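You operate a simulated robot arm through the tools that you are given. There is no shell and no other tool. Be economical: measure what you need, move in short steps, check, and stop when the job is done.

Carry out the task below with a simulated two-armed robot. There is one attempt and no reset: what you move stays moved.

TASK
Grind salt into the dish and tip it into the soup.
Fine: hold the mill with one hand for one full turn; mill on the red mat, dish back, lid on the serving bowl. Set down upright: salt mill.

The check looks at the end state, three seconds after you hand in, the way a careful person would. Anything else that was tipped, shoved, dropped, spilled or broken makes it a failure. A push-on lid holds only when it is set on centred and level and pressed home; a screw cap is set on level and turned clockwise until tight.

THE ROBOT
Two 7-joint arms with two-finger parallel grippers on one trunk, on a base that drives. Base frame: it is fixed to the floor where the robot stands at the start and does not move with it; the origin is under the middle of the robot, x ahead of it, y to its left, z up; the surface under the hand at the start is at about z = 0.74. Readings come in m, degrees, newtons and seconds.
The left shoulder is at the start at [0.06, 0.143, 0.926], the right one opposite. With the tool pointing down near the work surface each hand reaches from about 0.32 to 0.74 m from the robot's upright axis, wherever it stands, measured 20 degrees to its own side. Places, roughly: crank of the salt mill [0.5, -0.1, 0.9]; red place mat [0.5, -0.4, 0.7]; salt dish (11x6x3 cm) [0.5, -0.1, 0.8]. Payload 1.57 kg a hand.
The TCP of each hand is the grasp point between the finger pads, 0.03 m short of the fingertips. In the tool frame z runs along the fingers and y along their closing line. Largest opening 0.11 m; finger width 0.024, thickness 0.012; the body of the gripper, 0.048 by 0.112 m, starts 0.078 m behind the TCP.
Orientation is told as [roll, pitch, yaw] about the base's x, y, z axes, in that order, counted from this pose: with the fingers straight down and closing along the base's y, the tool's x points along the base's -x, its y along +y and its z along -z.

THE INTERFACE
- The arms move only by the tool send_rows. It takes "left_motion", "right_motion" or both (then of equal length, played together; a hand with none holds still); each is a list of rows, each a list of 7 numbers: the shift along the tool's x, y, z in mm, then the turn, a rotation vector about the tool's x, y, z in degrees, then the gripper command, from -1 (fully open) to 1 (shut), values between in proportion. In form: [[dx, dy, dz, ax, ay, az, fingers], ...]. A call has 1 to 8 rows; each row shifts and turns the commanded pose from where the row before left it, along the tool's axes as they then stand. A row lasts 0.2 s, in which the tool goes at most 0.05 m and 8.6 degrees; a call with a longer step from one row to the next is refused whole, and so is a gripper value outside its range. Where a pose cannot be reached the arm comes as near as it can. A force on the tool above 40 N (or 10 N above the force at the start of the call, whichever is more), or a blocked arm, ends the call early, and 0.2 s more pass. The fingers move at their own pace (about 0.045 m/s each) and stop on an object; they squeeze with about 40 N. The grip force told is the motor's: it shows also when the fingers shut on nothing. Time passes only in rows, and 0.2 s behind the last, so rows that do not move let the fingers close. It gives the time, the measured TCP pose, the force on the tool (base axes), the opening and the grip force at its end, in the units of the frame above (readings bear some noise), with the torque about the TCP (base axes, N m) and any sound that the robot's microphone picked up.
- Cameras (640 x 400 px; columns grow to the right, rows downward): "scene" is now at [0.0489, -0.0088, 1.5375]; the picture's right is [-0.12, -0.99, 0.00], its down [-0.73, 0.09, -0.67] and it looks along [0.67, -0.08, -0.74] (base axes); focal length 296 px, centre (320, 200). "left" rides on the left gripper at [0.07, -0.016, -0.141] in its tool frame; the picture's right is [0.23, 0.97, 0.00], its down [-0.86, 0.20, -0.48] and it looks along [-0.47, 0.11, 0.88] (tool axes); focal length 222 px, centre (320, 200). "right" rides on the right gripper at [0.07, 0.016, -0.141] in its tool frame; the picture's right is [-0.23, 0.97, 0.00], its down [-0.86, -0.20, -0.48] and it looks along [-0.47, -0.11, 0.88] (tool axes); focal length 222 px, centre (320, 200). There is no depth. A picture from a camera that has moved, and an enlarged one, comes with that camera's place and axes in the base frame and with its lens.
- camera(camera): a new picture of that camera. It takes no simulated time.
- slide_trunk(by): slides the trunk up (or, below 0, down) by that many m; the arms and the scene camera ride with it, the base frame stays. It gives what a move gives, with no picture.
- drive_base(legs): drives the robot by 1 to 6 legs, each [ahead, left, turn to the left] in m, m and degrees, along the robot's own axes; the way and the turn of a leg run together, so that a leg with both is an arc; at most 1.5 m and 180 degrees a leg. The arms and the cameras ride along, it lands a little off, and it stops where it bumps. It gives what a move gives.
- aim_head(pan, tilt): turns the head with the scene camera to pan (to the left, within 86 degrees either way) and tilt (down, from -29 to 69), counted from straight ahead of the robot. It gives what a move gives.
- close_up(camera, box): a new picture of the part [left, top, right, bottom] of that camera's present view, enlarged. It takes no simulated time.
- hand_in(): hands the job in; it is judged then, once.

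Work in short steps. Places have to be worked out from the pictures, the camera data and where the tool is seen: move nearer, look again, correct. Check each grasp and each placing, and mend what went wrong. You have 120 turns and 92 pictures in all, those below and enlarged ones among them. Open the grippers and draw the arms clear of the work before you hand the job in, unless the task says otherwise; then end with one line.

The tools are called after ">>>" by a JSON object that holds its "op" and its "data". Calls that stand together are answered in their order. send_rows: Moves the arms, as the interface text tells. Its arguments: {"type":"object","properties":{"left_motion":{"type":"array"},"right_motion":{"type":"array"}},"required":[]} The other tools are called the same way: slide_trunk (by) slides the trunk up or down; drive_base (legs) drives the base; aim_head (pan, tilt) turns the head that bears the scene camera; camera (camera) takes a picture; close_up (camera, box) takes an enlarged picture of a part of a camera's view; hand_in () hands the job in.

At the start:

```text
t: 0.0
left_eef_pos: [0.6053, 0.2256, 0.9992]
left_orientation: [0.0, -0.2, -0.1]
left_wrist_force: [-0.6, -0.3, -0.4]
left_wrist_torque: [0.03, -0.03, 0.01]
left_grip_width: 0.1096
left_grasp_force: 0.0
right_eef_pos: [0.4001, -0.2302, 0.9994]
right_orientation: [0.0, 0.0, 0.0]
right_wrist_force: [0.5, -0.4, -0.4]
right_wrist_torque: [-0.02, 0.0, -0.01]
right_grip_width: 0.11
right_grasp_force: 0.1
trunk travel left (down, up): [-0.525, 0.065]
robot x, y, heading: [-0.0011, -0.0011, -0.0]
head pan, tilt: [-6.8, 47.7]
```

scene: 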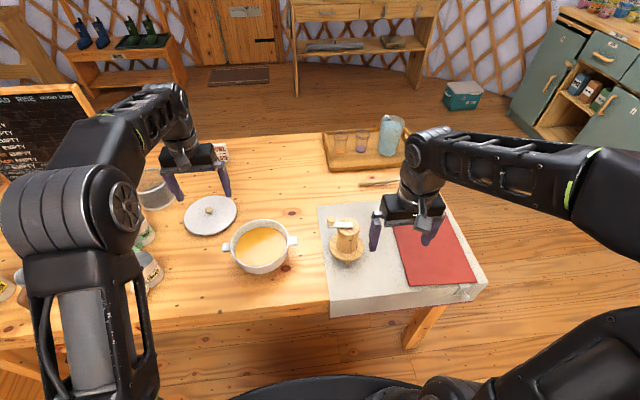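
right: 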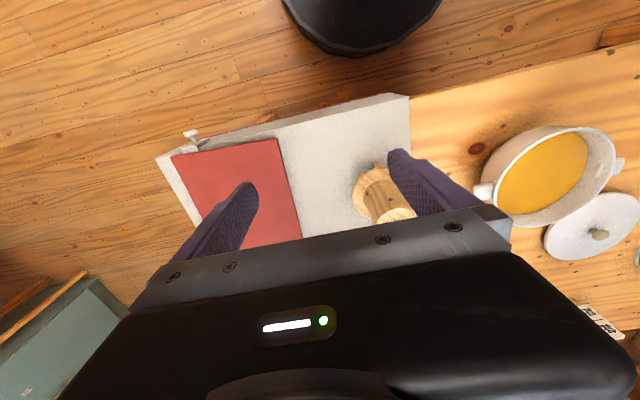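
left: 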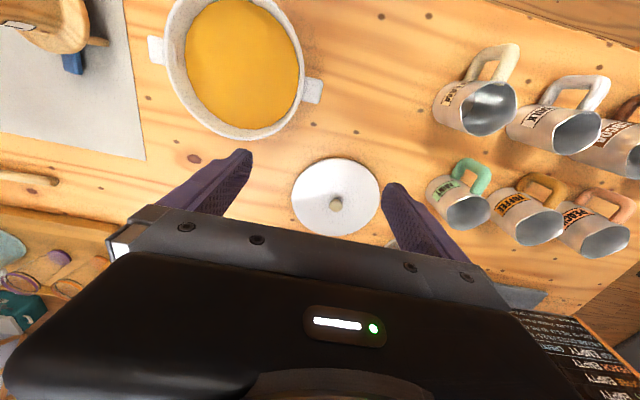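

I start with enlarged views of the mill, dish and pot to learn the layout.

>>> {"op": "close_up", "data": {"camera": "scene", "box": [300, 180, 500, 305]}}

>>> {"op": "close_up", "data": {"camera": "scene", "box": [160, 170, 320, 290]}}

>>> {"op": "close_up", "data": {"camera": "left", "box": [0, 0, 160, 100]}}

```text
3.20 times, centred on (400, 242) of scene
camera zoom: at [0.0489, -0.0088, 1.5375], right [-0.12, -0.99, 0.0], down [-0.73, 0.09, -0.67], along [0.67, -0.08, -0.74], focal length 946 px, centre (64, 64)
```

zoom: 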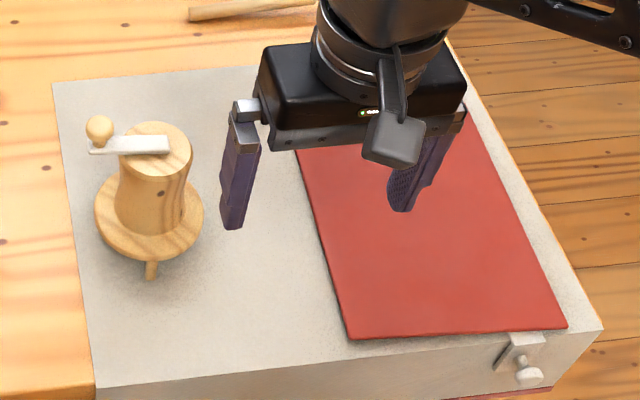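

```text
3.33 times, centred on (240, 230) of scene
camera zoom: at [0.0489, -0.0088, 1.5375], right [-0.12, -0.99, 0.0], down [-0.73, 0.09, -0.67], along [0.67, -0.08, -0.74], focal length 986 px, centre (587, 100)
```

zoom: 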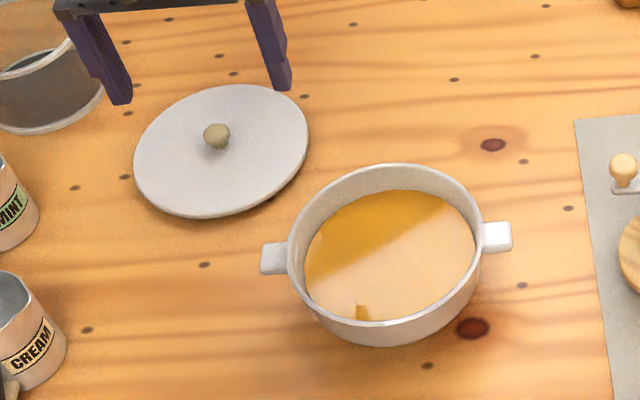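

```text
4.00 times, centred on (80, 50) of left
camera zoom: at [0.5348, 0.2091, 1.1404], right [-0.23, 0.97, 0.0], down [0.85, 0.2, 0.48], along [0.47, 0.11, -0.88], focal length 888 px, centre (1280, 800)
```

zoom: 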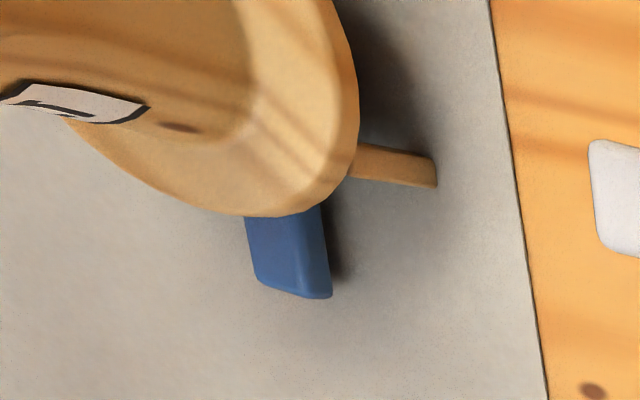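

I'll back the base a little for elbow room, then tilt the right hand forward to horizontal so its camera looks at the mill from the side.

>>> {"op": "drive_base", "data": {"legs": [[-0.1, 0, 0]]}}

>>> {"op": "send_rows", "data": {"right_motion": [[-20, -10, 0, 0, -8.5, 0, -1], [-20, -10, 0, 0, -8.5, 0, -1], [-15, 0, 0, 0, -8.5, 0, -1], [-10, 0, 0, 0, -8.5, 0, -1], [0, 0, 0, 0, -8.5, 0, -1], [0, 0, 0, 0, -8.5, 0, -1], [0, 0, 0, 0, -8.5, 0, -1], [0, 0, 0, 0, -8.5, 0, -1]]}}

>>> {"op": "camera", "data": {"camera": "right"}}

>>> {"op": "camera", "data": {"camera": "scene"}}

```text
t: 1.1
left_eef_pos: [0.5048, 0.2245, 1.0017]
left_orientation: [0.0, -0.2, -0.3]
left_wrist_force: [-0.4, 0.2, 0.1]
left_wrist_torque: [0.0, -0.07, -0.01]
left_grip_width: 0.1101
left_grasp_force: 0.1
right_eef_pos: [0.2982, -0.2308, 1.0004]
right_orientation: [0.0, 0.0, -0.1]
right_wrist_force: [-0.4, -0.2, 1.4]
right_wrist_torque: [0.03, -0.04, -0.02]
right_grip_width: 0.11
right_grasp_force: 0.0
trunk travel left (down, up): [-0.525, 0.065]
robot x, y, heading: [-0.1004, -0.0012, -0.0]
head pan, tilt: [-6.8, 47.7]
```

```text
t: 3.0
left_eef_pos: [0.506, 0.2245, 0.9997]
left_orientation: [0.0, 0.0, -0.2]
left_wrist_force: [-0.8, -0.1, -0.3]
left_wrist_torque: [0.03, 0.01, 0.01]
left_grip_width: 0.11
left_grasp_force: 0.0
right_eef_pos: [0.4268, -0.2687, 1.0303]
right_orientation: [0.1, -68.1, -0.1]
right_wrist_force: [-1.1, 0.4, 0.0]
right_wrist_torque: [-0.01, -0.01, 0.0]
right_grip_width: 0.1102
right_grasp_force: 0.1
right hand out of reach, approached as far as the arm can: row 6, 7, 8
trunk travel left (down, up): [-0.525, 0.065]
robot x, y, heading: [-0.0978, 0.0005, -0.1]
head pan, tilt: [-6.8, 47.7]
```

```text
85 pictures are left
camera right: at [0.2692, -0.2506, 1.0196], right [0.09, 0.97, 0.21], down [-0.12, -0.2, 0.97], along [0.99, -0.11, 0.1], focal length 222 px, centre (320, 200)
```

right: 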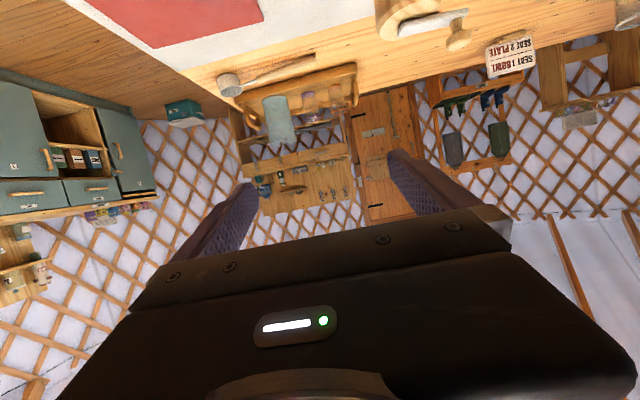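

```text
84 pictures are left
camera scene: at [-0.0507, -0.0086, 1.5375], right [-0.12, -0.99, 0.0], down [-0.73, 0.09, -0.67], along [0.67, -0.08, -0.74], focal length 296 px, centre (320, 200)
```

scene: 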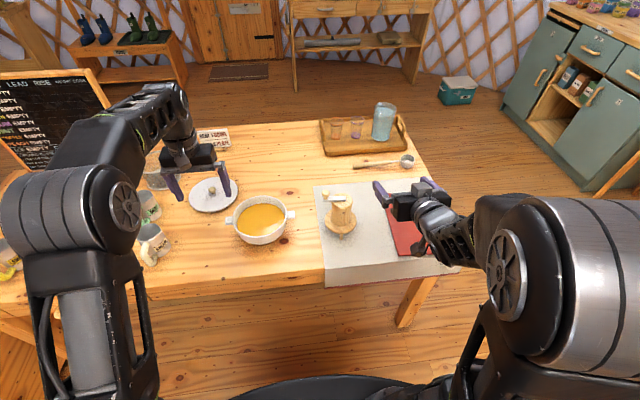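

The hand is too near the body for a full tilt; I'll bring it to about 42° tilt in front of the mill and look at the mill from the side.

>>> {"op": "send_rows", "data": {"right_motion": [[0, 36, 0, 0, 8.5, 0, -1], [0, 36, 0, 0, 8.5, 0, -1], [0, 36, 0, 0, 8.5, 0, -1], [40, 0, 25, 0, 0, 0, -1], [40, 0, 25, 0, 0, 0, -1]]}}

>>> {"op": "camera", "data": {"camera": "right"}}

```text
t: 4.2
left_eef_pos: [0.5068, 0.2244, 0.9999]
left_orientation: [0.0, -0.2, -0.2]
left_wrist_force: [0.1, -0.5, 0.6]
left_wrist_torque: [0.0, -0.02, 0.02]
left_grip_width: 0.11
left_grasp_force: 0.0
right_eef_pos: [0.4025, -0.1566, 0.9365]
right_orientation: [0.0, -42.5, 0.0]
right_wrist_force: [0.5, 0.4, 0.3]
right_wrist_torque: [-0.02, 0.0, -0.02]
right_grip_width: 0.1099
right_grasp_force: 0.1
trunk travel left (down, up): [-0.525, 0.065]
robot x, y, heading: [-0.0993, 0.0012, -0.2]
head pan, tilt: [-6.8, 47.7]
```

```text
83 pictures are left
camera right: at [0.2569, -0.1396, 0.9945], right [0.17, 0.97, 0.15], down [0.31, -0.2, 0.93], along [0.94, -0.11, -0.33], focal length 222 px, centre (320, 200)
```

right: 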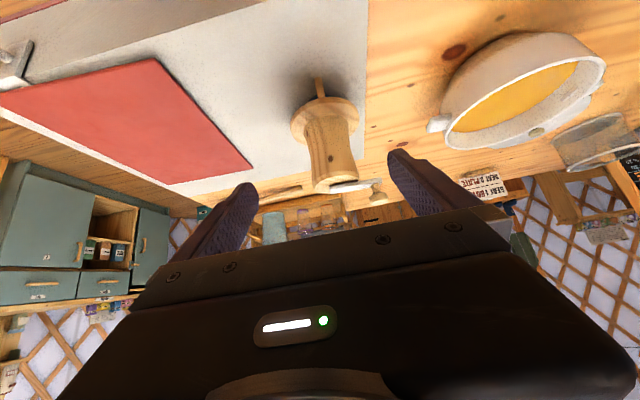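

>>> {"op": "close_up", "data": {"camera": "right", "box": [260, 60, 420, 220]}}

```text
2.50 times, centred on (340, 140) of right
camera zoom: at [0.2569, -0.1396, 0.9945], right [0.17, 0.97, 0.15], down [0.31, -0.2, 0.93], along [0.94, -0.11, -0.33], focal length 555 px, centre (270, 350)
```

zoom: 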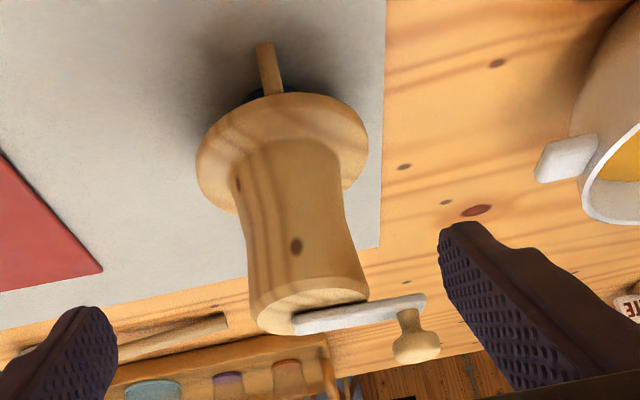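

The mill axis is near (0.531, −0.146), flange z≈0.785, top z≈0.88, knob at (0.549, −0.098, 0.905); it's a tripod with the dish under it. I'll bring the right hand to 80° tilt in front of the mill body at z≈0.845.

>>> {"op": "send_rows", "data": {"right_motion": [[6.6, 2.1, 18.3, 0, -7.5, 0, -1], [9, 2.1, 17.3, 0, -7.5, 0, -1], [11.1, 2.1, 16, 0, -7.5, 0, -1], [13.1, 2.1, 14.4, 0, -7.5, 0, -1], [14.9, 2.1, 12.6, 0, -7.5, 0, -1]]}}

>>> {"op": "camera", "data": {"camera": "right"}}

>>> {"op": "camera", "data": {"camera": "scene"}}

```text
t: 5.3
left_eef_pos: [0.5063, 0.2242, 0.9999]
left_orientation: [0.1, -0.1, -0.3]
left_wrist_force: [-0.5, 0.0, -0.2]
left_wrist_torque: [0.0, 0.0, 0.0]
left_grip_width: 0.1099
left_grasp_force: 0.0
right_eef_pos: [0.4391, -0.1482, 0.8505]
right_orientation: [0.2, -80.0, -0.2]
right_wrist_force: [-1.1, 0.2, -0.2]
right_wrist_torque: [-0.02, -0.03, -0.04]
right_grip_width: 0.1098
right_grasp_force: 0.0
trunk travel left (down, up): [-0.525, 0.065]
robot x, y, heading: [-0.0999, 0.0012, -0.1]
head pan, tilt: [-6.8, 47.7]
```

```text
81 pictures are left
camera right: at [0.2883, -0.1301, 0.8057], right [0.04, 0.97, 0.22], down [-0.32, -0.2, 0.92], along [0.95, -0.11, 0.31], focal length 222 px, centre (320, 200)
```

right: 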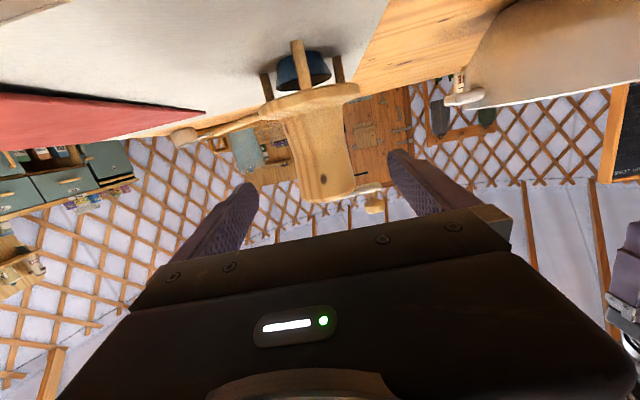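

```text
80 pictures are left
camera scene: at [-0.0506, -0.0086, 1.5375], right [-0.12, -0.99, 0.0], down [-0.73, 0.09, -0.67], along [0.67, -0.08, -0.74], focal length 296 px, centre (320, 200)
```

scene: 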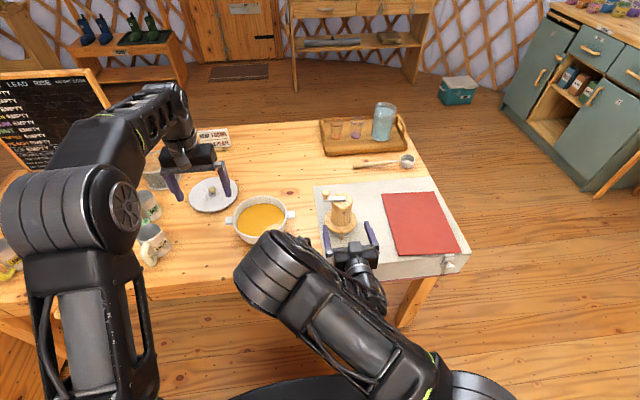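

Let me look closer at the dish and mill body from this side view.

>>> {"op": "close_up", "data": {"camera": "right", "box": [220, 30, 400, 220]}}

>>> {"op": "close_up", "data": {"camera": "scene", "box": [300, 170, 420, 300]}}

```text
2.11 times, centred on (310, 125) of right
camera zoom: at [0.2883, -0.1301, 0.8057], right [0.04, 0.97, 0.22], down [-0.32, -0.2, 0.92], along [0.95, -0.11, 0.31], focal length 468 px, centre (341, 358)
```

zoom: 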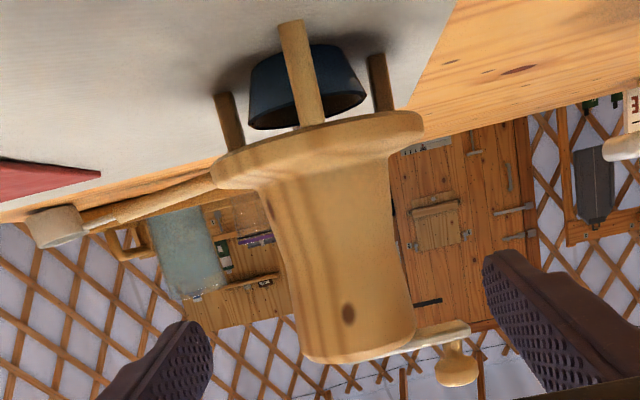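

```text
3.08 times, centred on (360, 235) of scene
camera zoom: at [-0.0506, -0.0086, 1.5375], right [-0.12, -0.99, 0.0], down [-0.73, 0.09, -0.67], along [0.67, -0.08, -0.74], focal length 910 px, centre (197, 92)
```

zoom: 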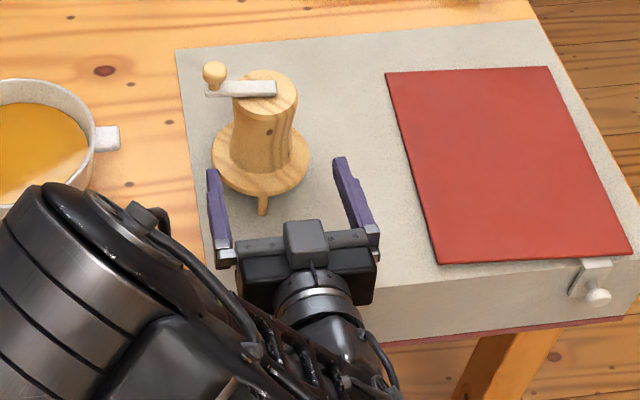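

The body is centred between the fingers (y≈−0.148). I advance the open fingers 93 mm around the body.

>>> {"op": "send_rows", "data": {"right_motion": [[-2.8, 0, 23.1, 0, 0, 0, -1], [-2.8, 0, 23.1, 0, 0, 0, -1], [-2.8, 0, 23.1, 0, 0, 0, -1], [-2.8, 0, 23.1, 0, 0, 0, -1]]}}

>>> {"op": "close_up", "data": {"camera": "scene", "box": [300, 170, 420, 300]}}

>>> {"op": "camera", "data": {"camera": "right"}}

```text
t: 6.3
left_eef_pos: [0.5059, 0.223, 1.0007]
left_orientation: [0.0, -0.1, -0.3]
left_wrist_force: [0.3, -1.0, 0.3]
left_wrist_torque: [-0.02, 0.02, -0.04]
left_grip_width: 0.1097
left_grasp_force: 0.0
right_eef_pos: [0.5315, -0.1483, 0.8444]
right_orientation: [-0.1, -80.0, 0.0]
right_wrist_force: [0.6, 0.9, 0.4]
right_wrist_torque: [0.02, 0.05, 0.01]
right_grip_width: 0.11
right_grasp_force: 0.1
trunk travel left (down, up): [-0.525, 0.065]
robot x, y, heading: [-0.1008, -0.0001, -0.2]
head pan, tilt: [-6.8, 47.7]
```

```text
3.08 times, centred on (360, 235) of scene
camera zoom: at [-0.0507, -0.0088, 1.5375], right [-0.12, -0.99, 0.0], down [-0.73, 0.09, -0.67], along [0.67, -0.08, -0.74], focal length 910 px, centre (197, 92)
```

zoom: 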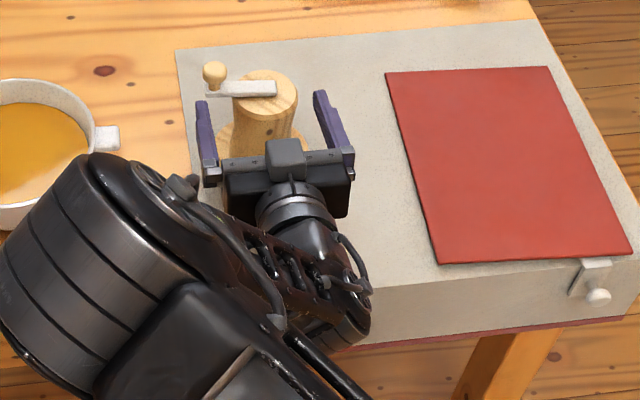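

```text
76 pictures are left
camera right: at [0.3808, -0.1314, 0.7996], right [0.04, 0.97, 0.22], down [-0.32, -0.2, 0.93], along [0.95, -0.11, 0.31], focal length 222 px, centre (320, 200)
```

right: 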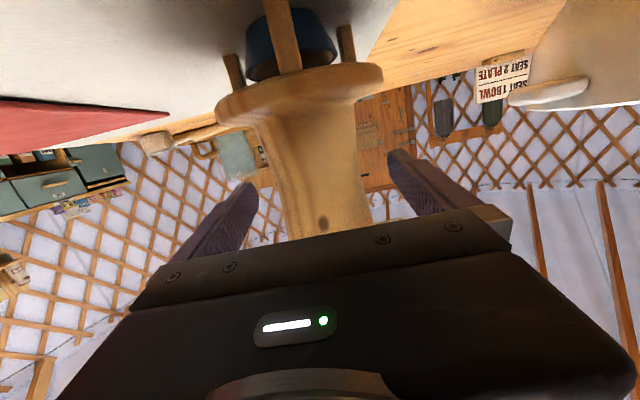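

Fingers flank the body evenly. I close on it.

>>> {"op": "send_rows", "data": {"right_motion": [[0, 0, 0, 0, 0, 0, 0], [0, 0, 0, 0, 0, 0, 0.2], [0, 0, 0, 0, 0, 0, 1], [0, 0, 0, 0, 0, 0, 1], [0, 0, 0, 0, 0, 0, 1]]}}

>>> {"op": "close_up", "data": {"camera": "scene", "box": [300, 170, 420, 300]}}

```text
t: 7.5
left_eef_pos: [0.5061, 0.2238, 1.0006]
left_orientation: [0.1, -0.2, -0.1]
left_wrist_force: [1.2, -0.2, -1.2]
left_wrist_torque: [0.01, -0.01, -0.03]
left_grip_width: 0.11
left_grasp_force: 0.1
right_eef_pos: [0.5314, -0.149, 0.8435]
right_orientation: [-0.1, -79.9, -0.1]
right_wrist_force: [0.7, 0.0, -0.2]
right_wrist_torque: [-0.1, -0.04, 0.02]
right_grip_width: 0.0606
right_grasp_force: 31.1
trunk travel left (down, up): [-0.525, 0.065]
robot x, y, heading: [-0.1018, 0.0034, 0.1]
head pan, tilt: [-6.8, 47.7]
```

```text
3.08 times, centred on (360, 235) of scene
camera zoom: at [-0.051, -0.0087, 1.5375], right [-0.12, -0.99, 0.0], down [-0.73, 0.09, -0.67], along [0.67, -0.08, -0.74], focal length 910 px, centre (197, 92)
```

zoom: 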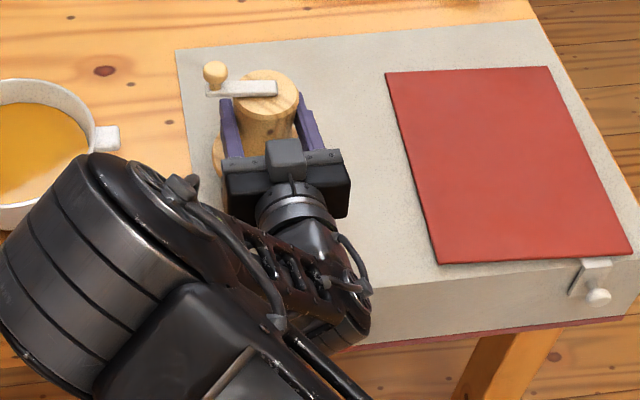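

Grip is firm (61 mm, 31 N). Now the left hand moves above the crank knob.

>>> {"op": "send_rows", "data": {"left_motion": [[-5.4, -40, -2.5, 0, 0, 0, -1], [-5.4, -40, -2.5, 0, 0, 0, -1], [-5.4, -40, -2.5, 0, 0, 0, -1], [-5.4, -40, -2.5, 0, 0, 0, -1], [-5.4, -40, -2.5, 0, 0, 0, -1], [-5.4, -40, -2.5, 0, 0, 0, -1], [-5.4, -40, -2.5, 0, 0, 0, -0.5], [-5.4, -40, -2.5, 0, 0, 0, -0.3]], "right_motion": [[0, 0, 0, 0, 0, 0, 1], [0, 0, 0, 0, 0, 0, 1], [0, 0, 0, 0, 0, 0, 1], [0, 0, 0, 0, 0, 0, 1], [0, 0, 0, 0, 0, 0, 1], [0, 0, 0, 0, 0, 0, 1], [0, 0, 0, 0, 0, 0, 1], [0, 0, 0, 0, 0, 0, 1]]}}

>>> {"op": "camera", "data": {"camera": "left"}}

>>> {"op": "camera", "data": {"camera": "scene"}}

```text
t: 9.3
left_eef_pos: [0.5206, 0.0326, 1.0219]
left_orientation: [-0.5, -1.6, 0.0]
left_wrist_force: [-0.3, -0.2, -0.6]
left_wrist_torque: [-0.03, -0.02, 0.0]
left_grip_width: 0.0714
left_grasp_force: 0.1
left hand out of reach, approached as far as the arm can: row 4, 5, 6, 7, 8
right_eef_pos: [0.5315, -0.1483, 0.844]
right_orientation: [0.0, -79.9, -0.2]
right_wrist_force: [-0.3, 0.5, 0.9]
right_wrist_torque: [0.13, -0.06, 0.04]
right_grip_width: 0.0606
right_grasp_force: 40.2
trunk travel left (down, up): [-0.525, 0.065]
robot x, y, heading: [-0.0995, -0.0037, -0.1]
head pan, tilt: [-6.8, 47.7]
```

```text
74 pictures are left
camera left: at [0.4465, 0.0184, 1.1605], right [-0.23, 0.97, -0.01], down [0.84, 0.2, 0.5], along [0.49, 0.1, -0.87], focal length 222 px, centre (320, 200)
```

left: 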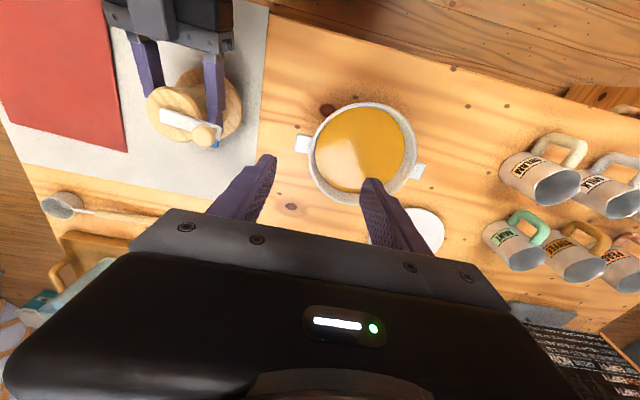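

```text
73 pictures are left
camera scene: at [-0.0511, -0.0084, 1.5375], right [-0.12, -0.99, 0.0], down [-0.73, 0.09, -0.67], along [0.67, -0.08, -0.74], focal length 296 px, centre (320, 200)
```

scene: 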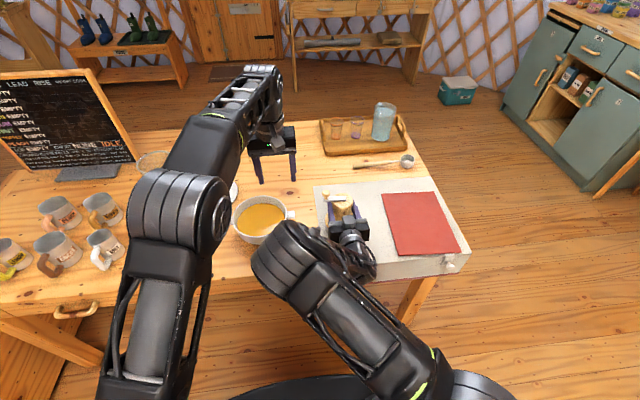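

Left reach is short from here. I release the mill, back the right hand out, and re-park the base so both arms reach the mill.

>>> {"op": "send_rows", "data": {"right_motion": [[0, 0, 0, 0, 0, 0, -1], [0, 0, 0, 0, 0, 0, -1], [0, 0, 0, 0, 0, 0, -1], [0, 0, 0, 0, 0, 0, -1], [4, 0, -25, 0, 0, 0, -1], [4, 0, -25, 0, 0, 0, -1], [4, 0, -25, 0, 0, 0, -1], [4, 0, -25, 0, 0, 0, -1]]}}

>>> {"op": "drive_base", "data": {"legs": [[0, -0.13, 0], [0.06, 0, 0]]}}

>>> {"op": "camera", "data": {"camera": "scene"}}

```text
t: 11.2
left_eef_pos: [0.5204, 0.0338, 1.0232]
left_orientation: [-0.4, -1.7, 0.1]
left_wrist_force: [-0.3, 0.0, -0.8]
left_wrist_torque: [0.0, 0.04, -0.03]
left_grip_width: 0.0716
left_grasp_force: 0.2
right_eef_pos: [0.4289, -0.1508, 0.8461]
right_orientation: [0.1, -80.0, -0.2]
right_wrist_force: [0.4, -0.6, -0.7]
right_wrist_torque: [-0.02, 0.02, -0.02]
right_grip_width: 0.1101
right_grasp_force: 0.1
trunk travel left (down, up): [-0.525, 0.065]
robot x, y, heading: [-0.0996, 0.0006, -0.2]
head pan, tilt: [-6.8, 47.7]
```

```text
t: 13.0
left_eef_pos: [0.58, -0.0965, 1.0208]
left_orientation: [-0.4, -1.6, 0.2]
left_wrist_force: [0.7, 0.1, 0.3]
left_wrist_torque: [0.03, 0.03, 0.0]
left_grip_width: 0.0716
left_grasp_force: 0.1
right_eef_pos: [0.4899, -0.2801, 0.8458]
right_orientation: [0.0, -79.9, 0.2]
right_wrist_force: [0.5, 0.1, 0.0]
right_wrist_torque: [-0.03, -0.02, -0.02]
right_grip_width: 0.1101
right_grasp_force: 0.0
trunk travel left (down, up): [-0.525, 0.065]
robot x, y, heading: [-0.0463, -0.131, 0.0]
head pan, tilt: [-6.8, 47.7]
```

```text
72 pictures are left
camera scene: at [0.0088, -0.1396, 1.5374], right [-0.12, -0.99, 0.0], down [-0.74, 0.09, -0.67], along [0.67, -0.08, -0.74], focal length 296 px, centre (320, 200)
```

scene: 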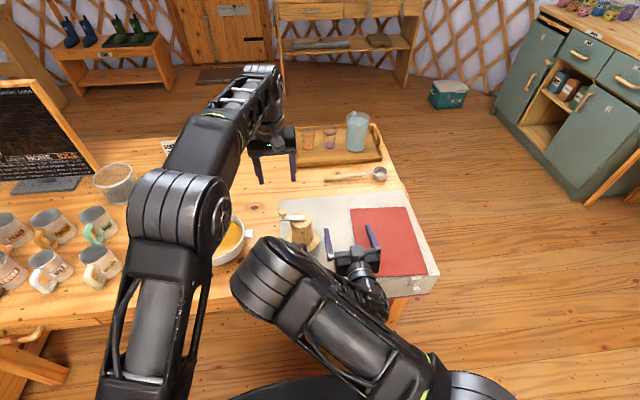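

Re-parked. Right hand goes back 60 mm, over 132 mm to face the mill, then look.

>>> {"op": "send_rows", "data": {"right_motion": [[5.2, 0, -29.5, 0, 0, 0, -1], [5.2, 0, -29.5, 0, 0, 0, -1], [0, 44, 0, 0, 0, 0, -1], [0, 44, 0, 0, 0, 0, -1], [0, 44, 0, 0, 0, 0, -1]]}}

>>> {"op": "close_up", "data": {"camera": "right", "box": [220, 30, 400, 220]}}

```text
t: 13.9
left_eef_pos: [0.5806, -0.0926, 1.0294]
left_orientation: [-0.9, -2.2, 0.4]
left_wrist_force: [0.3, -0.7, -0.2]
left_wrist_torque: [-0.04, 0.0, 0.01]
left_grip_width: 0.0713
left_grasp_force: 0.0
right_eef_pos: [0.4297, -0.3133, 0.826]
right_orientation: [-4.0, -75.2, -9.6]
right_wrist_force: [-0.3, 0.4, 1.1]
right_wrist_torque: [0.02, -0.01, -0.03]
right_grip_width: 0.1099
right_grasp_force: 0.1
right hand out of reach, approached as far as the arm can: row 1, 2
trunk travel left (down, up): [-0.525, 0.065]
robot x, y, heading: [-0.0414, -0.1327, 0.2]
head pan, tilt: [-6.8, 47.7]
stopped in row 4 (right hand): the arm was blocked; the commanded pose is now the measured one
```

```text
2.11 times, centred on (310, 125) of right
camera zoom: at [0.2834, -0.2615, 0.7949], right [0.28, 0.94, 0.2], down [-0.28, -0.12, 0.95], along [0.92, -0.33, 0.23], focal length 468 px, centre (341, 358)
```

zoom: 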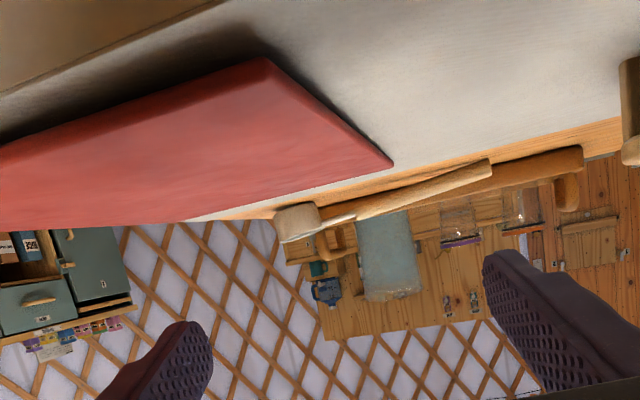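

The right arm got blocked; let me see against what.

>>> {"op": "camera", "data": {"camera": "scene"}}

```text
70 pictures are left
camera scene: at [0.0067, -0.1395, 1.5375], right [-0.12, -0.99, 0.0], down [-0.73, 0.09, -0.67], along [0.67, -0.08, -0.74], focal length 296 px, centre (320, 200)
```

scene: 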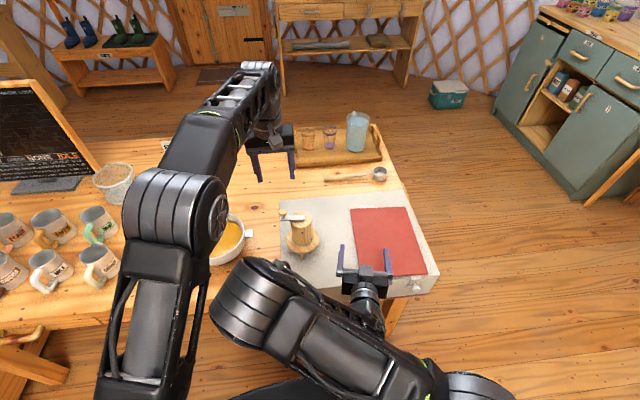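

Right elbow met the left elbow. I'll instead hold the mill from the right-front, so I yaw the right hand about the vertical by 64° (elbow outward).

>>> {"op": "send_rows", "data": {"right_motion": [[-19, 0, -5, -7.74, -0.14, -2.04, -1], [0, 0, 0, -7.74, -0.14, -2.04, -1], [0, 0, 0, -7.74, -0.14, -2.04, -1], [0, 0, 0, -7.74, -0.14, -2.04, -1], [0, 0, 0, -7.74, -0.14, -2.04, -1], [0, 0, 0, -7.74, -0.14, -2.04, -1], [0, 0, 0, -7.74, -0.14, -2.04, -1], [0, 0, 0, -7.74, -0.14, -2.04, -1]]}}

>>> {"op": "camera", "data": {"camera": "scene"}}

```text
t: 15.7
left_eef_pos: [0.5802, -0.0948, 1.0288]
left_orientation: [-0.8, -2.2, 0.3]
left_wrist_force: [0.4, 0.4, -0.7]
left_wrist_torque: [0.0, -0.04, 0.04]
left_grip_width: 0.0716
left_grasp_force: 0.0
right_eef_pos: [0.5648, -0.1088, 0.9104]
right_orientation: [-4.4, -74.9, 54.7]
right_wrist_force: [-0.3, 0.2, -0.2]
right_wrist_torque: [0.0, -0.02, -0.04]
right_grip_width: 0.1101
right_grasp_force: 0.1
right hand out of reach, approached as far as the arm can: row 1, 2, 3, 4, 5, 6, 7, 8
trunk travel left (down, up): [-0.525, 0.065]
robot x, y, heading: [-0.0413, -0.1306, 0.3]
head pan, tilt: [-6.8, 47.7]
```

```text
69 pictures are left
camera scene: at [0.0066, -0.1397, 1.5375], right [-0.12, -0.99, 0.0], down [-0.73, 0.09, -0.67], along [0.67, -0.08, -0.74], focal length 296 px, centre (320, 200)
```

scene: 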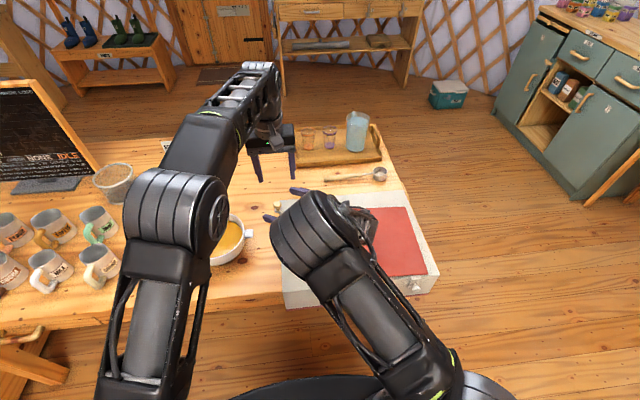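

The hand drifted a lot because the pose was out of reach. I need to check the mill before moving.

>>> {"op": "camera", "data": {"camera": "left"}}

>>> {"op": "camera", "data": {"camera": "right"}}

```text
68 pictures are left
camera left: at [0.5038, -0.1094, 1.1663], right [-0.23, 0.97, -0.02], down [0.84, 0.21, 0.51], along [0.5, 0.1, -0.86], focal length 222 px, centre (320, 200)
```

left: 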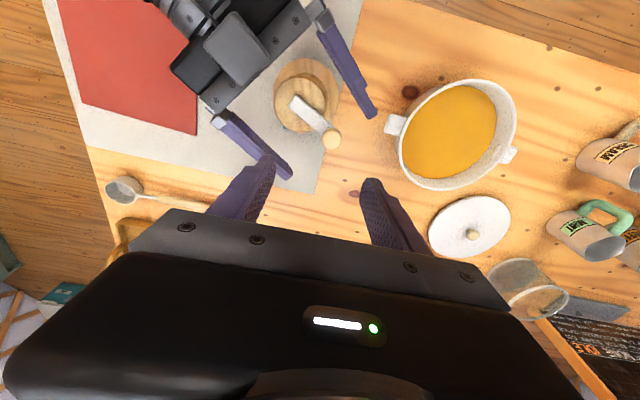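

```text
67 pictures are left
camera right: at [0.4552, -0.217, 0.8789], right [-0.72, 0.67, 0.2], down [-0.01, -0.3, 0.95], along [0.7, 0.68, 0.22], focal length 222 px, centre (320, 200)
```

right: 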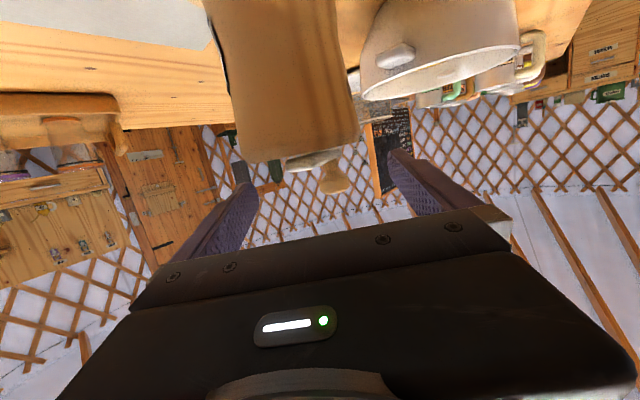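

The mill stands upright between the fingers. Closer look to see whether it moved.

>>> {"op": "close_up", "data": {"camera": "left", "box": [200, 40, 400, 180]}}

>>> {"op": "close_up", "data": {"camera": "scene", "box": [240, 160, 400, 270]}}

```text
2.86 times, centred on (300, 110) of left
camera zoom: at [0.5038, -0.1094, 1.1663], right [-0.23, 0.97, -0.02], down [0.84, 0.21, 0.51], along [0.5, 0.1, -0.86], focal length 635 px, centre (377, 457)
```

zoom: 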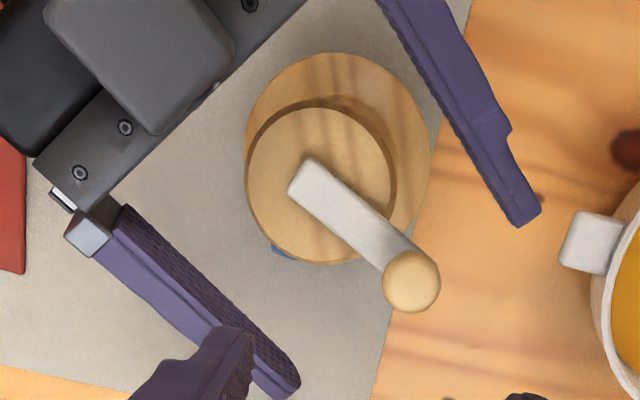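

```text
3.64 times, centred on (320, 215) of scene
camera zoom: at [0.0066, -0.1397, 1.5375], right [-0.12, -0.99, 0.0], down [-0.73, 0.09, -0.67], along [0.67, -0.08, -0.74], focal length 1076 px, centre (320, 146)
```

zoom: 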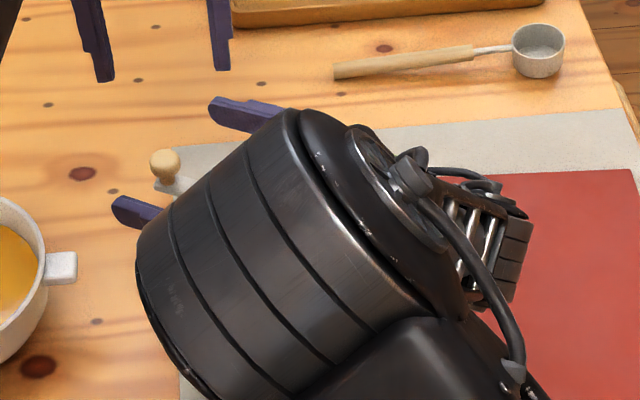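

The mill hasn't moved noticeably (axis ≈ (0.532, −0.143)). The right hand points at 50° and is just 45 mm too far and 65 mm too high, so I correct using the base and the trunk, which keeps the arm posture.

>>> {"op": "drive_base", "data": {"legs": [[-0.03, -0.034, 0]]}}

>>> {"op": "close_up", "data": {"camera": "left", "box": [200, 40, 400, 180]}}

>>> {"op": "camera", "data": {"camera": "right"}}

```text
t: 16.6
left_eef_pos: [0.5482, -0.1292, 1.0292]
left_orientation: [-0.9, -2.2, 0.4]
left_wrist_force: [-0.8, 0.7, -0.2]
left_wrist_torque: [0.05, -0.04, 0.03]
left_grip_width: 0.0714
left_grasp_force: 0.0
right_eef_pos: [0.5331, -0.1429, 0.9096]
right_orientation: [-4.3, -75.0, 54.6]
right_wrist_force: [0.6, -1.1, -0.1]
right_wrist_torque: [0.01, 0.01, 0.0]
right_grip_width: 0.1099
right_grasp_force: 0.0
trunk travel left (down, up): [-0.525, 0.065]
robot x, y, heading: [-0.0774, -0.1637, 0.1]
head pan, tilt: [-6.8, 47.7]
```

```text
2.86 times, centred on (300, 110) of left
camera zoom: at [0.4723, -0.1439, 1.1669], right [-0.23, 0.97, -0.02], down [0.83, 0.21, 0.51], along [0.5, 0.1, -0.86], focal length 635 px, centre (377, 457)
```

zoom: 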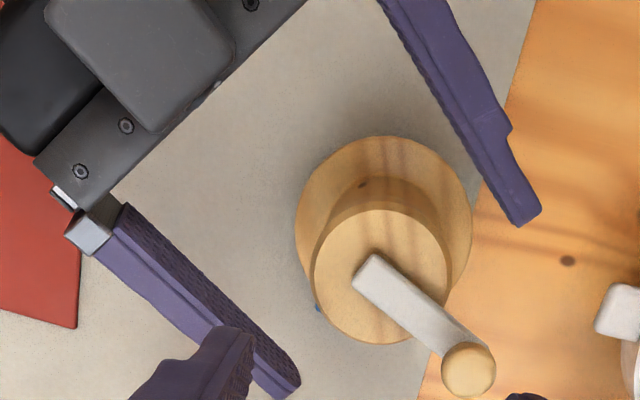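

```text
63 pictures are left
camera right: at [0.4235, -0.251, 0.8791], right [-0.72, 0.67, 0.2], down [-0.01, -0.3, 0.95], along [0.7, 0.68, 0.23], focal length 222 px, centre (320, 200)
```

right: 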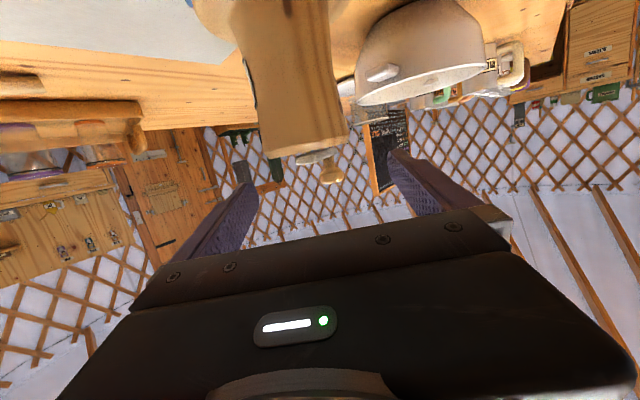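

By relative view the mill axis is ~13 mm ahead of the TCP; I nudge the base 8/9 mm and lower the trunk 62 mm so the fingers straddle the body.

>>> {"op": "drive_base", "data": {"legs": [[0.008, 0.009, 0]]}}

>>> {"op": "slide_trunk", "data": {"by": -0.06}}

>>> {"op": "close_up", "data": {"camera": "left", "box": [200, 40, 420, 210]}}

>>> {"op": "camera", "data": {"camera": "right"}}

```text
t: 17.3
left_eef_pos: [0.5574, -0.1176, 1.0276]
left_orientation: [-0.9, -2.0, 0.4]
left_wrist_force: [-0.7, -0.4, -1.4]
left_wrist_torque: [-0.03, 0.03, 0.01]
left_grip_width: 0.0715
left_grasp_force: 0.1
right_eef_pos: [0.5428, -0.1326, 0.9088]
right_orientation: [-4.2, -74.7, 54.6]
right_wrist_force: [0.8, 0.6, -0.1]
right_wrist_torque: [0.01, -0.03, -0.02]
right_grip_width: 0.1101
right_grasp_force: 0.0
trunk travel left (down, up): [-0.525, 0.065]
robot x, y, heading: [-0.0644, -0.1569, 0.2]
head pan, tilt: [-6.8, 47.7]
```

```text
t: 18.3
left_eef_pos: [0.5568, -0.1187, 0.9679]
left_orientation: [-0.8, -2.2, 0.5]
left_wrist_force: [-0.2, -0.6, 0.3]
left_wrist_torque: [-0.02, 0.02, 0.02]
left_grip_width: 0.0715
left_grasp_force: 0.1
right_eef_pos: [0.5428, -0.1341, 0.8498]
right_orientation: [-4.1, -75.0, 54.7]
right_wrist_force: [-0.3, 0.2, 0.3]
right_wrist_torque: [-0.02, 0.0, 0.01]
right_grip_width: 0.1099
right_grasp_force: 0.1
trunk travel left (down, up): [-0.465, 0.125]
robot x, y, heading: [-0.0646, -0.155, -0.1]
head pan, tilt: [-6.8, 47.7]
```

```text
2.35 times, centred on (310, 125) of left
camera zoom: at [0.4811, -0.1335, 1.1064], right [-0.23, 0.97, -0.02], down [0.83, 0.21, 0.51], along [0.5, 0.1, -0.86], focal length 523 px, centre (344, 376)
```

zoom: 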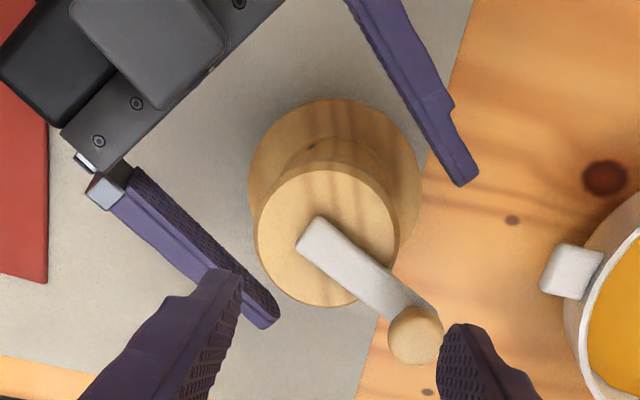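

```text
61 pictures are left
camera right: at [0.4322, -0.2411, 0.8188], right [-0.72, 0.67, 0.2], down [-0.01, -0.3, 0.95], along [0.7, 0.68, 0.22], focal length 222 px, centre (320, 200)
```

right: 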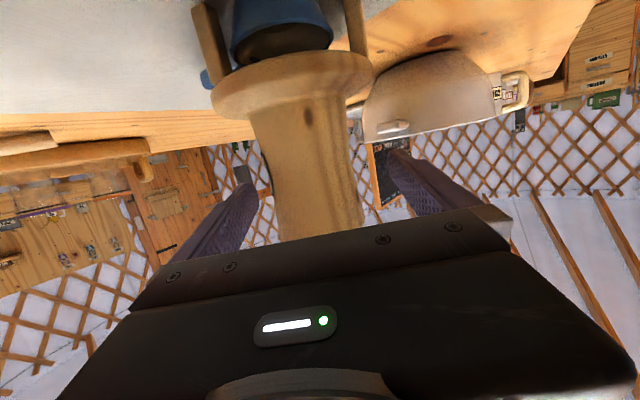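

Right hand straddles the body nicely (mill ~6 mm off-centre, acceptable). Close gently with the right hand.

>>> {"op": "send_rows", "data": {"right_motion": [[0, 0, 0, 0, 0, 0, -0.5], [0, 0, 0, 0, 0, 0, -0.2], [0, 0, 0, 0, 0, 0, 0.1], [0, 0, 0, 0, 0, 0, 1], [0, 0, 0, 0, 0, 0, 1], [0, 0, 0, 0, 0, 0, 1], [0, 0, 0, 0, 0, 0, 1]]}}

>>> {"op": "camera", "data": {"camera": "left"}}

>>> {"op": "camera", "data": {"camera": "scene"}}

```text
t: 19.9
left_eef_pos: [0.5575, -0.1196, 0.968]
left_orientation: [-0.8, -2.2, 0.4]
left_wrist_force: [-0.9, 0.2, -0.1]
left_wrist_torque: [0.02, 0.04, 0.01]
left_grip_width: 0.0713
left_grasp_force: 0.1
right_eef_pos: [0.5424, -0.1322, 0.8493]
right_orientation: [-4.2, -74.9, 54.6]
right_wrist_force: [1.3, -1.5, 0.9]
right_wrist_torque: [-0.01, 0.13, 0.03]
right_grip_width: 0.0597
right_grasp_force: 39.7
trunk travel left (down, up): [-0.465, 0.125]
robot x, y, heading: [-0.0607, -0.1542, 0.1]
head pan, tilt: [-6.8, 47.7]
```

```text
60 pictures are left
camera left: at [0.4813, -0.1336, 1.1063], right [-0.23, 0.97, -0.02], down [0.84, 0.21, 0.51], along [0.5, 0.1, -0.86], focal length 222 px, centre (320, 200)
```

left: 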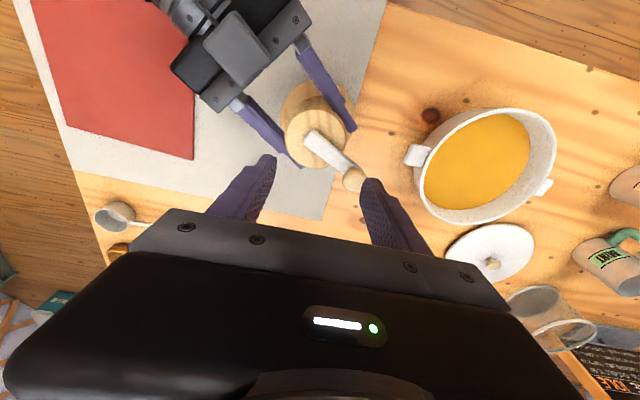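

```text
59 pictures are left
camera scene: at [-0.0158, -0.1645, 1.4775], right [-0.12, -0.99, 0.0], down [-0.73, 0.09, -0.67], along [0.67, -0.08, -0.74], focal length 296 px, centre (320, 200)
```

scene: 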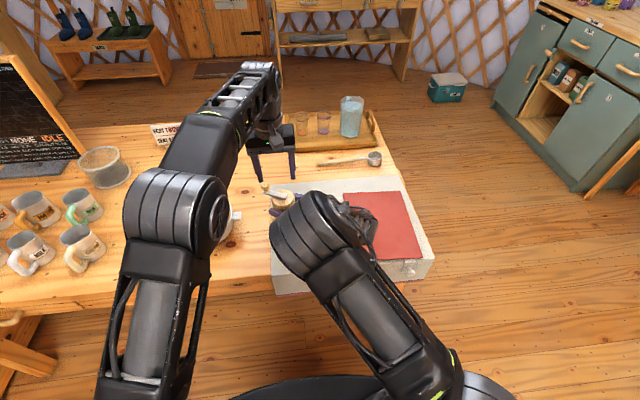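

Mill is firmly held. Now tilt the left hand forward 25° (for reach) and move it over the knob at (0.566, −0.086).

>>> {"op": "send_rows", "data": {"left_motion": [[-2.7, 11, 0, 0, -8, 0, -0.3], [-2.7, 11, 0, 0, -8, 0, -0.3], [-2.7, 11, 0, 0, -8, 0, -0.3]], "right_motion": [[0, 0, 0, 0, 0, 0, 1], [0, 0, 0, 0, 0, 0, 1], [0, 0, 0, 0, 0, 0, 1]]}}

>>> {"op": "camera", "data": {"camera": "left"}}

```text
t: 20.7
left_eef_pos: [0.5647, -0.0871, 0.9695]
left_orientation: [-0.9, -26.2, 0.8]
left_wrist_force: [0.3, 0.4, 0.4]
left_wrist_torque: [0.01, -0.02, 0.03]
left_grip_width: 0.0715
left_grasp_force: 0.0
right_eef_pos: [0.5429, -0.1328, 0.8505]
right_orientation: [-4.1, -74.8, 54.5]
right_wrist_force: [-2.1, -0.1, 2.7]
right_wrist_torque: [0.16, 0.37, 0.05]
right_grip_width: 0.0595
right_grasp_force: 39.9
trunk travel left (down, up): [-0.465, 0.125]
robot x, y, heading: [-0.0695, -0.1569, 0.2]
head pan, tilt: [-6.8, 47.7]
```

```text
58 pictures are left
camera left: at [0.4384, -0.102, 1.065], right [-0.21, 0.97, -0.12], down [0.55, 0.22, 0.8], along [0.81, 0.1, -0.58], focal length 222 px, centre (320, 200)
```

left: 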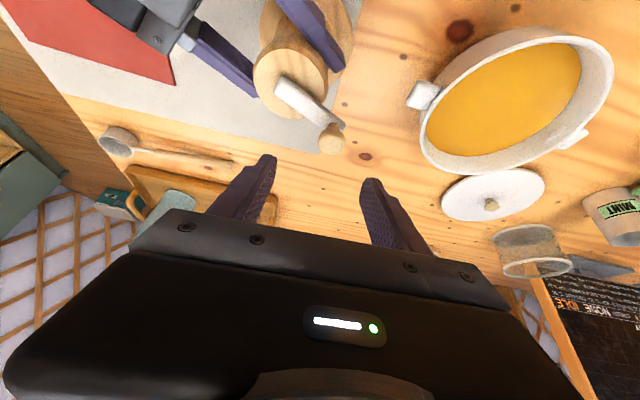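

Reachable here. I test the far points of the knob circle at this safe height before gripping.

>>> {"op": "send_rows", "data": {"left_motion": [[-9, -33, 4.4, 0, 0, 0, -0.3], [-4, -33, 2.2, 0, 0, 0, -0.3], [0, -33, 0, 0, 0, 0, -0.3], [18, -10, -8.8, 0, 0, 0, -0.3], [27, 0, -13, 0, 0, 0, -0.3]], "right_motion": [[0, 0, 0, 0, 0, 0, 1], [0, 0, 0, 0, 0, 0, 1], [0, 0, 0, 0, 0, 0, 1], [0, 0, 0, 0, 0, 0, 1], [0, 0, 0, 0, 0, 0, 1]]}}

>>> {"op": "camera", "data": {"camera": "scene"}}

```text
t: 21.9
left_eef_pos: [0.5292, -0.1972, 0.9704]
left_orientation: [-1.0, -26.3, 0.8]
left_wrist_force: [0.2, 0.0, 0.3]
left_wrist_torque: [-0.01, -0.03, 0.01]
left_grip_width: 0.0714
left_grasp_force: 0.0
right_eef_pos: [0.5425, -0.1327, 0.8491]
right_orientation: [-4.3, -74.8, 54.4]
right_wrist_force: [-1.4, -1.0, 4.3]
right_wrist_torque: [0.04, 0.49, 0.07]
right_grip_width: 0.0595
right_grasp_force: 39.9
trunk travel left (down, up): [-0.465, 0.125]
robot x, y, heading: [-0.0633, -0.1509, -0.0]
head pan, tilt: [-6.8, 47.7]
```

```text
57 pictures are left
camera scene: at [-0.0164, -0.1643, 1.4775], right [-0.12, -0.99, 0.0], down [-0.73, 0.09, -0.67], along [0.67, -0.08, -0.74], focal length 296 px, centre (320, 200)
```

scene: 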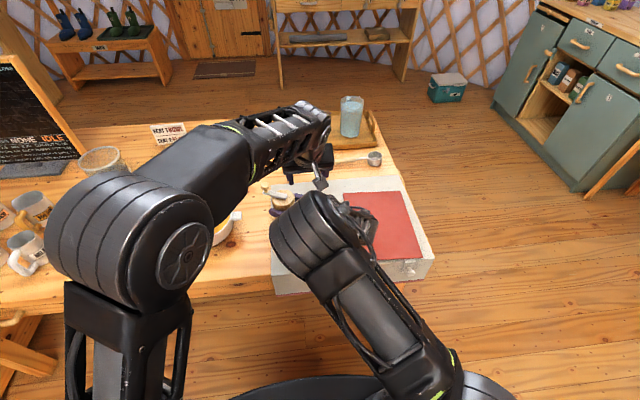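

All points reachable. I return over the knob with a 45 mm opening, then descend so the fingertips take the ball.

>>> {"op": "send_rows", "data": {"left_motion": [[-8.7, 37, 4.3, 0, 0, 0, 0.0], [-8.7, 37, 4.3, 0, 0, 0, 0.18], [-8.7, 37, 4.3, 0, 0, 0, 0.18], [0, 0, 0, 0, 0, 0, 0.18], [11, 0, 21.5, 0, 0, 0, 0.18], [10, 0, 21.5, 0, 0, 0, 0.18]], "right_motion": [[0, 0, 0, 0, 0, 0, 1], [0, 0, 0, 0, 0, 0, 1], [0, 0, 0, 0, 0, 0, 1], [0, 0, 0, 0, 0, 0, 1], [0, 0, 0, 0, 0, 0, 1], [0, 0, 0, 0, 0, 0, 1]]}}

>>> {"op": "close_up", "data": {"camera": "left", "box": [200, 60, 440, 220]}}

```text
t: 23.3
left_eef_pos: [0.5571, -0.0854, 0.9212]
left_orientation: [-1.1, -26.3, 0.7]
left_wrist_force: [-1.0, 1.0, 6.3]
left_wrist_torque: [-0.12, 0.03, -0.07]
left_grip_width: 0.045
left_grasp_force: 0.1
right_eef_pos: [0.5419, -0.1328, 0.8497]
right_orientation: [-4.2, -74.8, 54.4]
right_wrist_force: [2.3, 0.1, 0.9]
right_wrist_torque: [0.19, 0.31, -0.04]
right_grip_width: 0.0596
right_grasp_force: 40.1
trunk travel left (down, up): [-0.465, 0.125]
robot x, y, heading: [-0.064, -0.1539, -0.0]
head pan, tilt: [-6.8, 47.7]
```

```text
2.50 times, centred on (320, 140) of left
camera zoom: at [0.4318, -0.1012, 1.0163], right [-0.21, 0.97, -0.12], down [0.55, 0.22, 0.8], along [0.81, 0.1, -0.58], focal length 555 px, centre (320, 350)
```

zoom: 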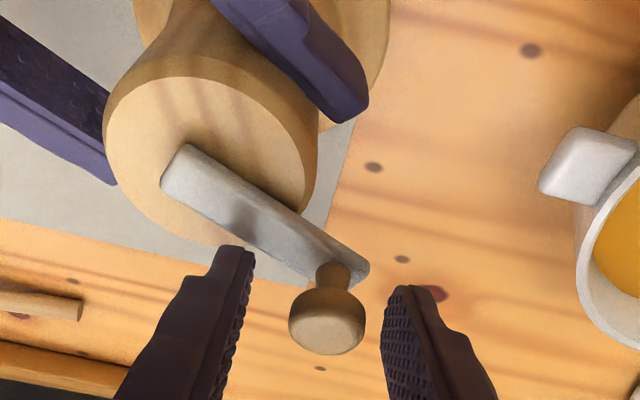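

The ball sits between the tips; slight upward contact force (fingertip on crank arm), so I raise 4 mm and close on the knob.

>>> {"op": "send_rows", "data": {"left_motion": [[-1.8, 0, -3.6, 0, 0, 0, 0.18], [0, 1, 0, 0, 0, 0, 0.4], [0, 0, 0, 0, 0, 0, 1], [0, 0, 0, 0, 0, 0, 1]], "right_motion": [[0, 0, 0, 0, 0, 0, 1], [0, 0, 0, 0, 0, 0, 1], [0, 0, 0, 0, 0, 0, 1], [0, 0, 0, 0, 0, 0, 1]]}}

>>> {"op": "close_up", "data": {"camera": "left", "box": [200, 60, 440, 220]}}

```text
t: 24.3
left_eef_pos: [0.5569, -0.0829, 0.9248]
left_orientation: [-0.9, -26.2, 0.9]
left_wrist_force: [2.3, 6.9, -1.0]
left_wrist_torque: [0.05, -0.08, 0.09]
left_grip_width: 0.0224
left_grasp_force: 24.4
right_eef_pos: [0.5425, -0.1328, 0.8503]
right_orientation: [-4.0, -74.9, 54.4]
right_wrist_force: [-3.2, -4.5, 4.2]
right_wrist_torque: [0.84, 0.14, -0.05]
right_grip_width: 0.0595
right_grasp_force: 39.9
trunk travel left (down, up): [-0.465, 0.125]
robot x, y, heading: [-0.0676, -0.1539, -0.0]
head pan, tilt: [-6.8, 47.7]
```

```text
2.50 times, centred on (320, 140) of left
camera zoom: at [0.4311, -0.0989, 1.0199], right [-0.21, 0.97, -0.11], down [0.55, 0.22, 0.8], along [0.8, 0.11, -0.58], focal length 555 px, centre (320, 350)
```

zoom: 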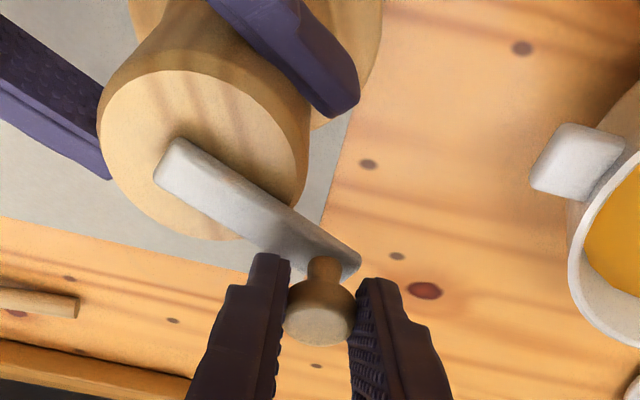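

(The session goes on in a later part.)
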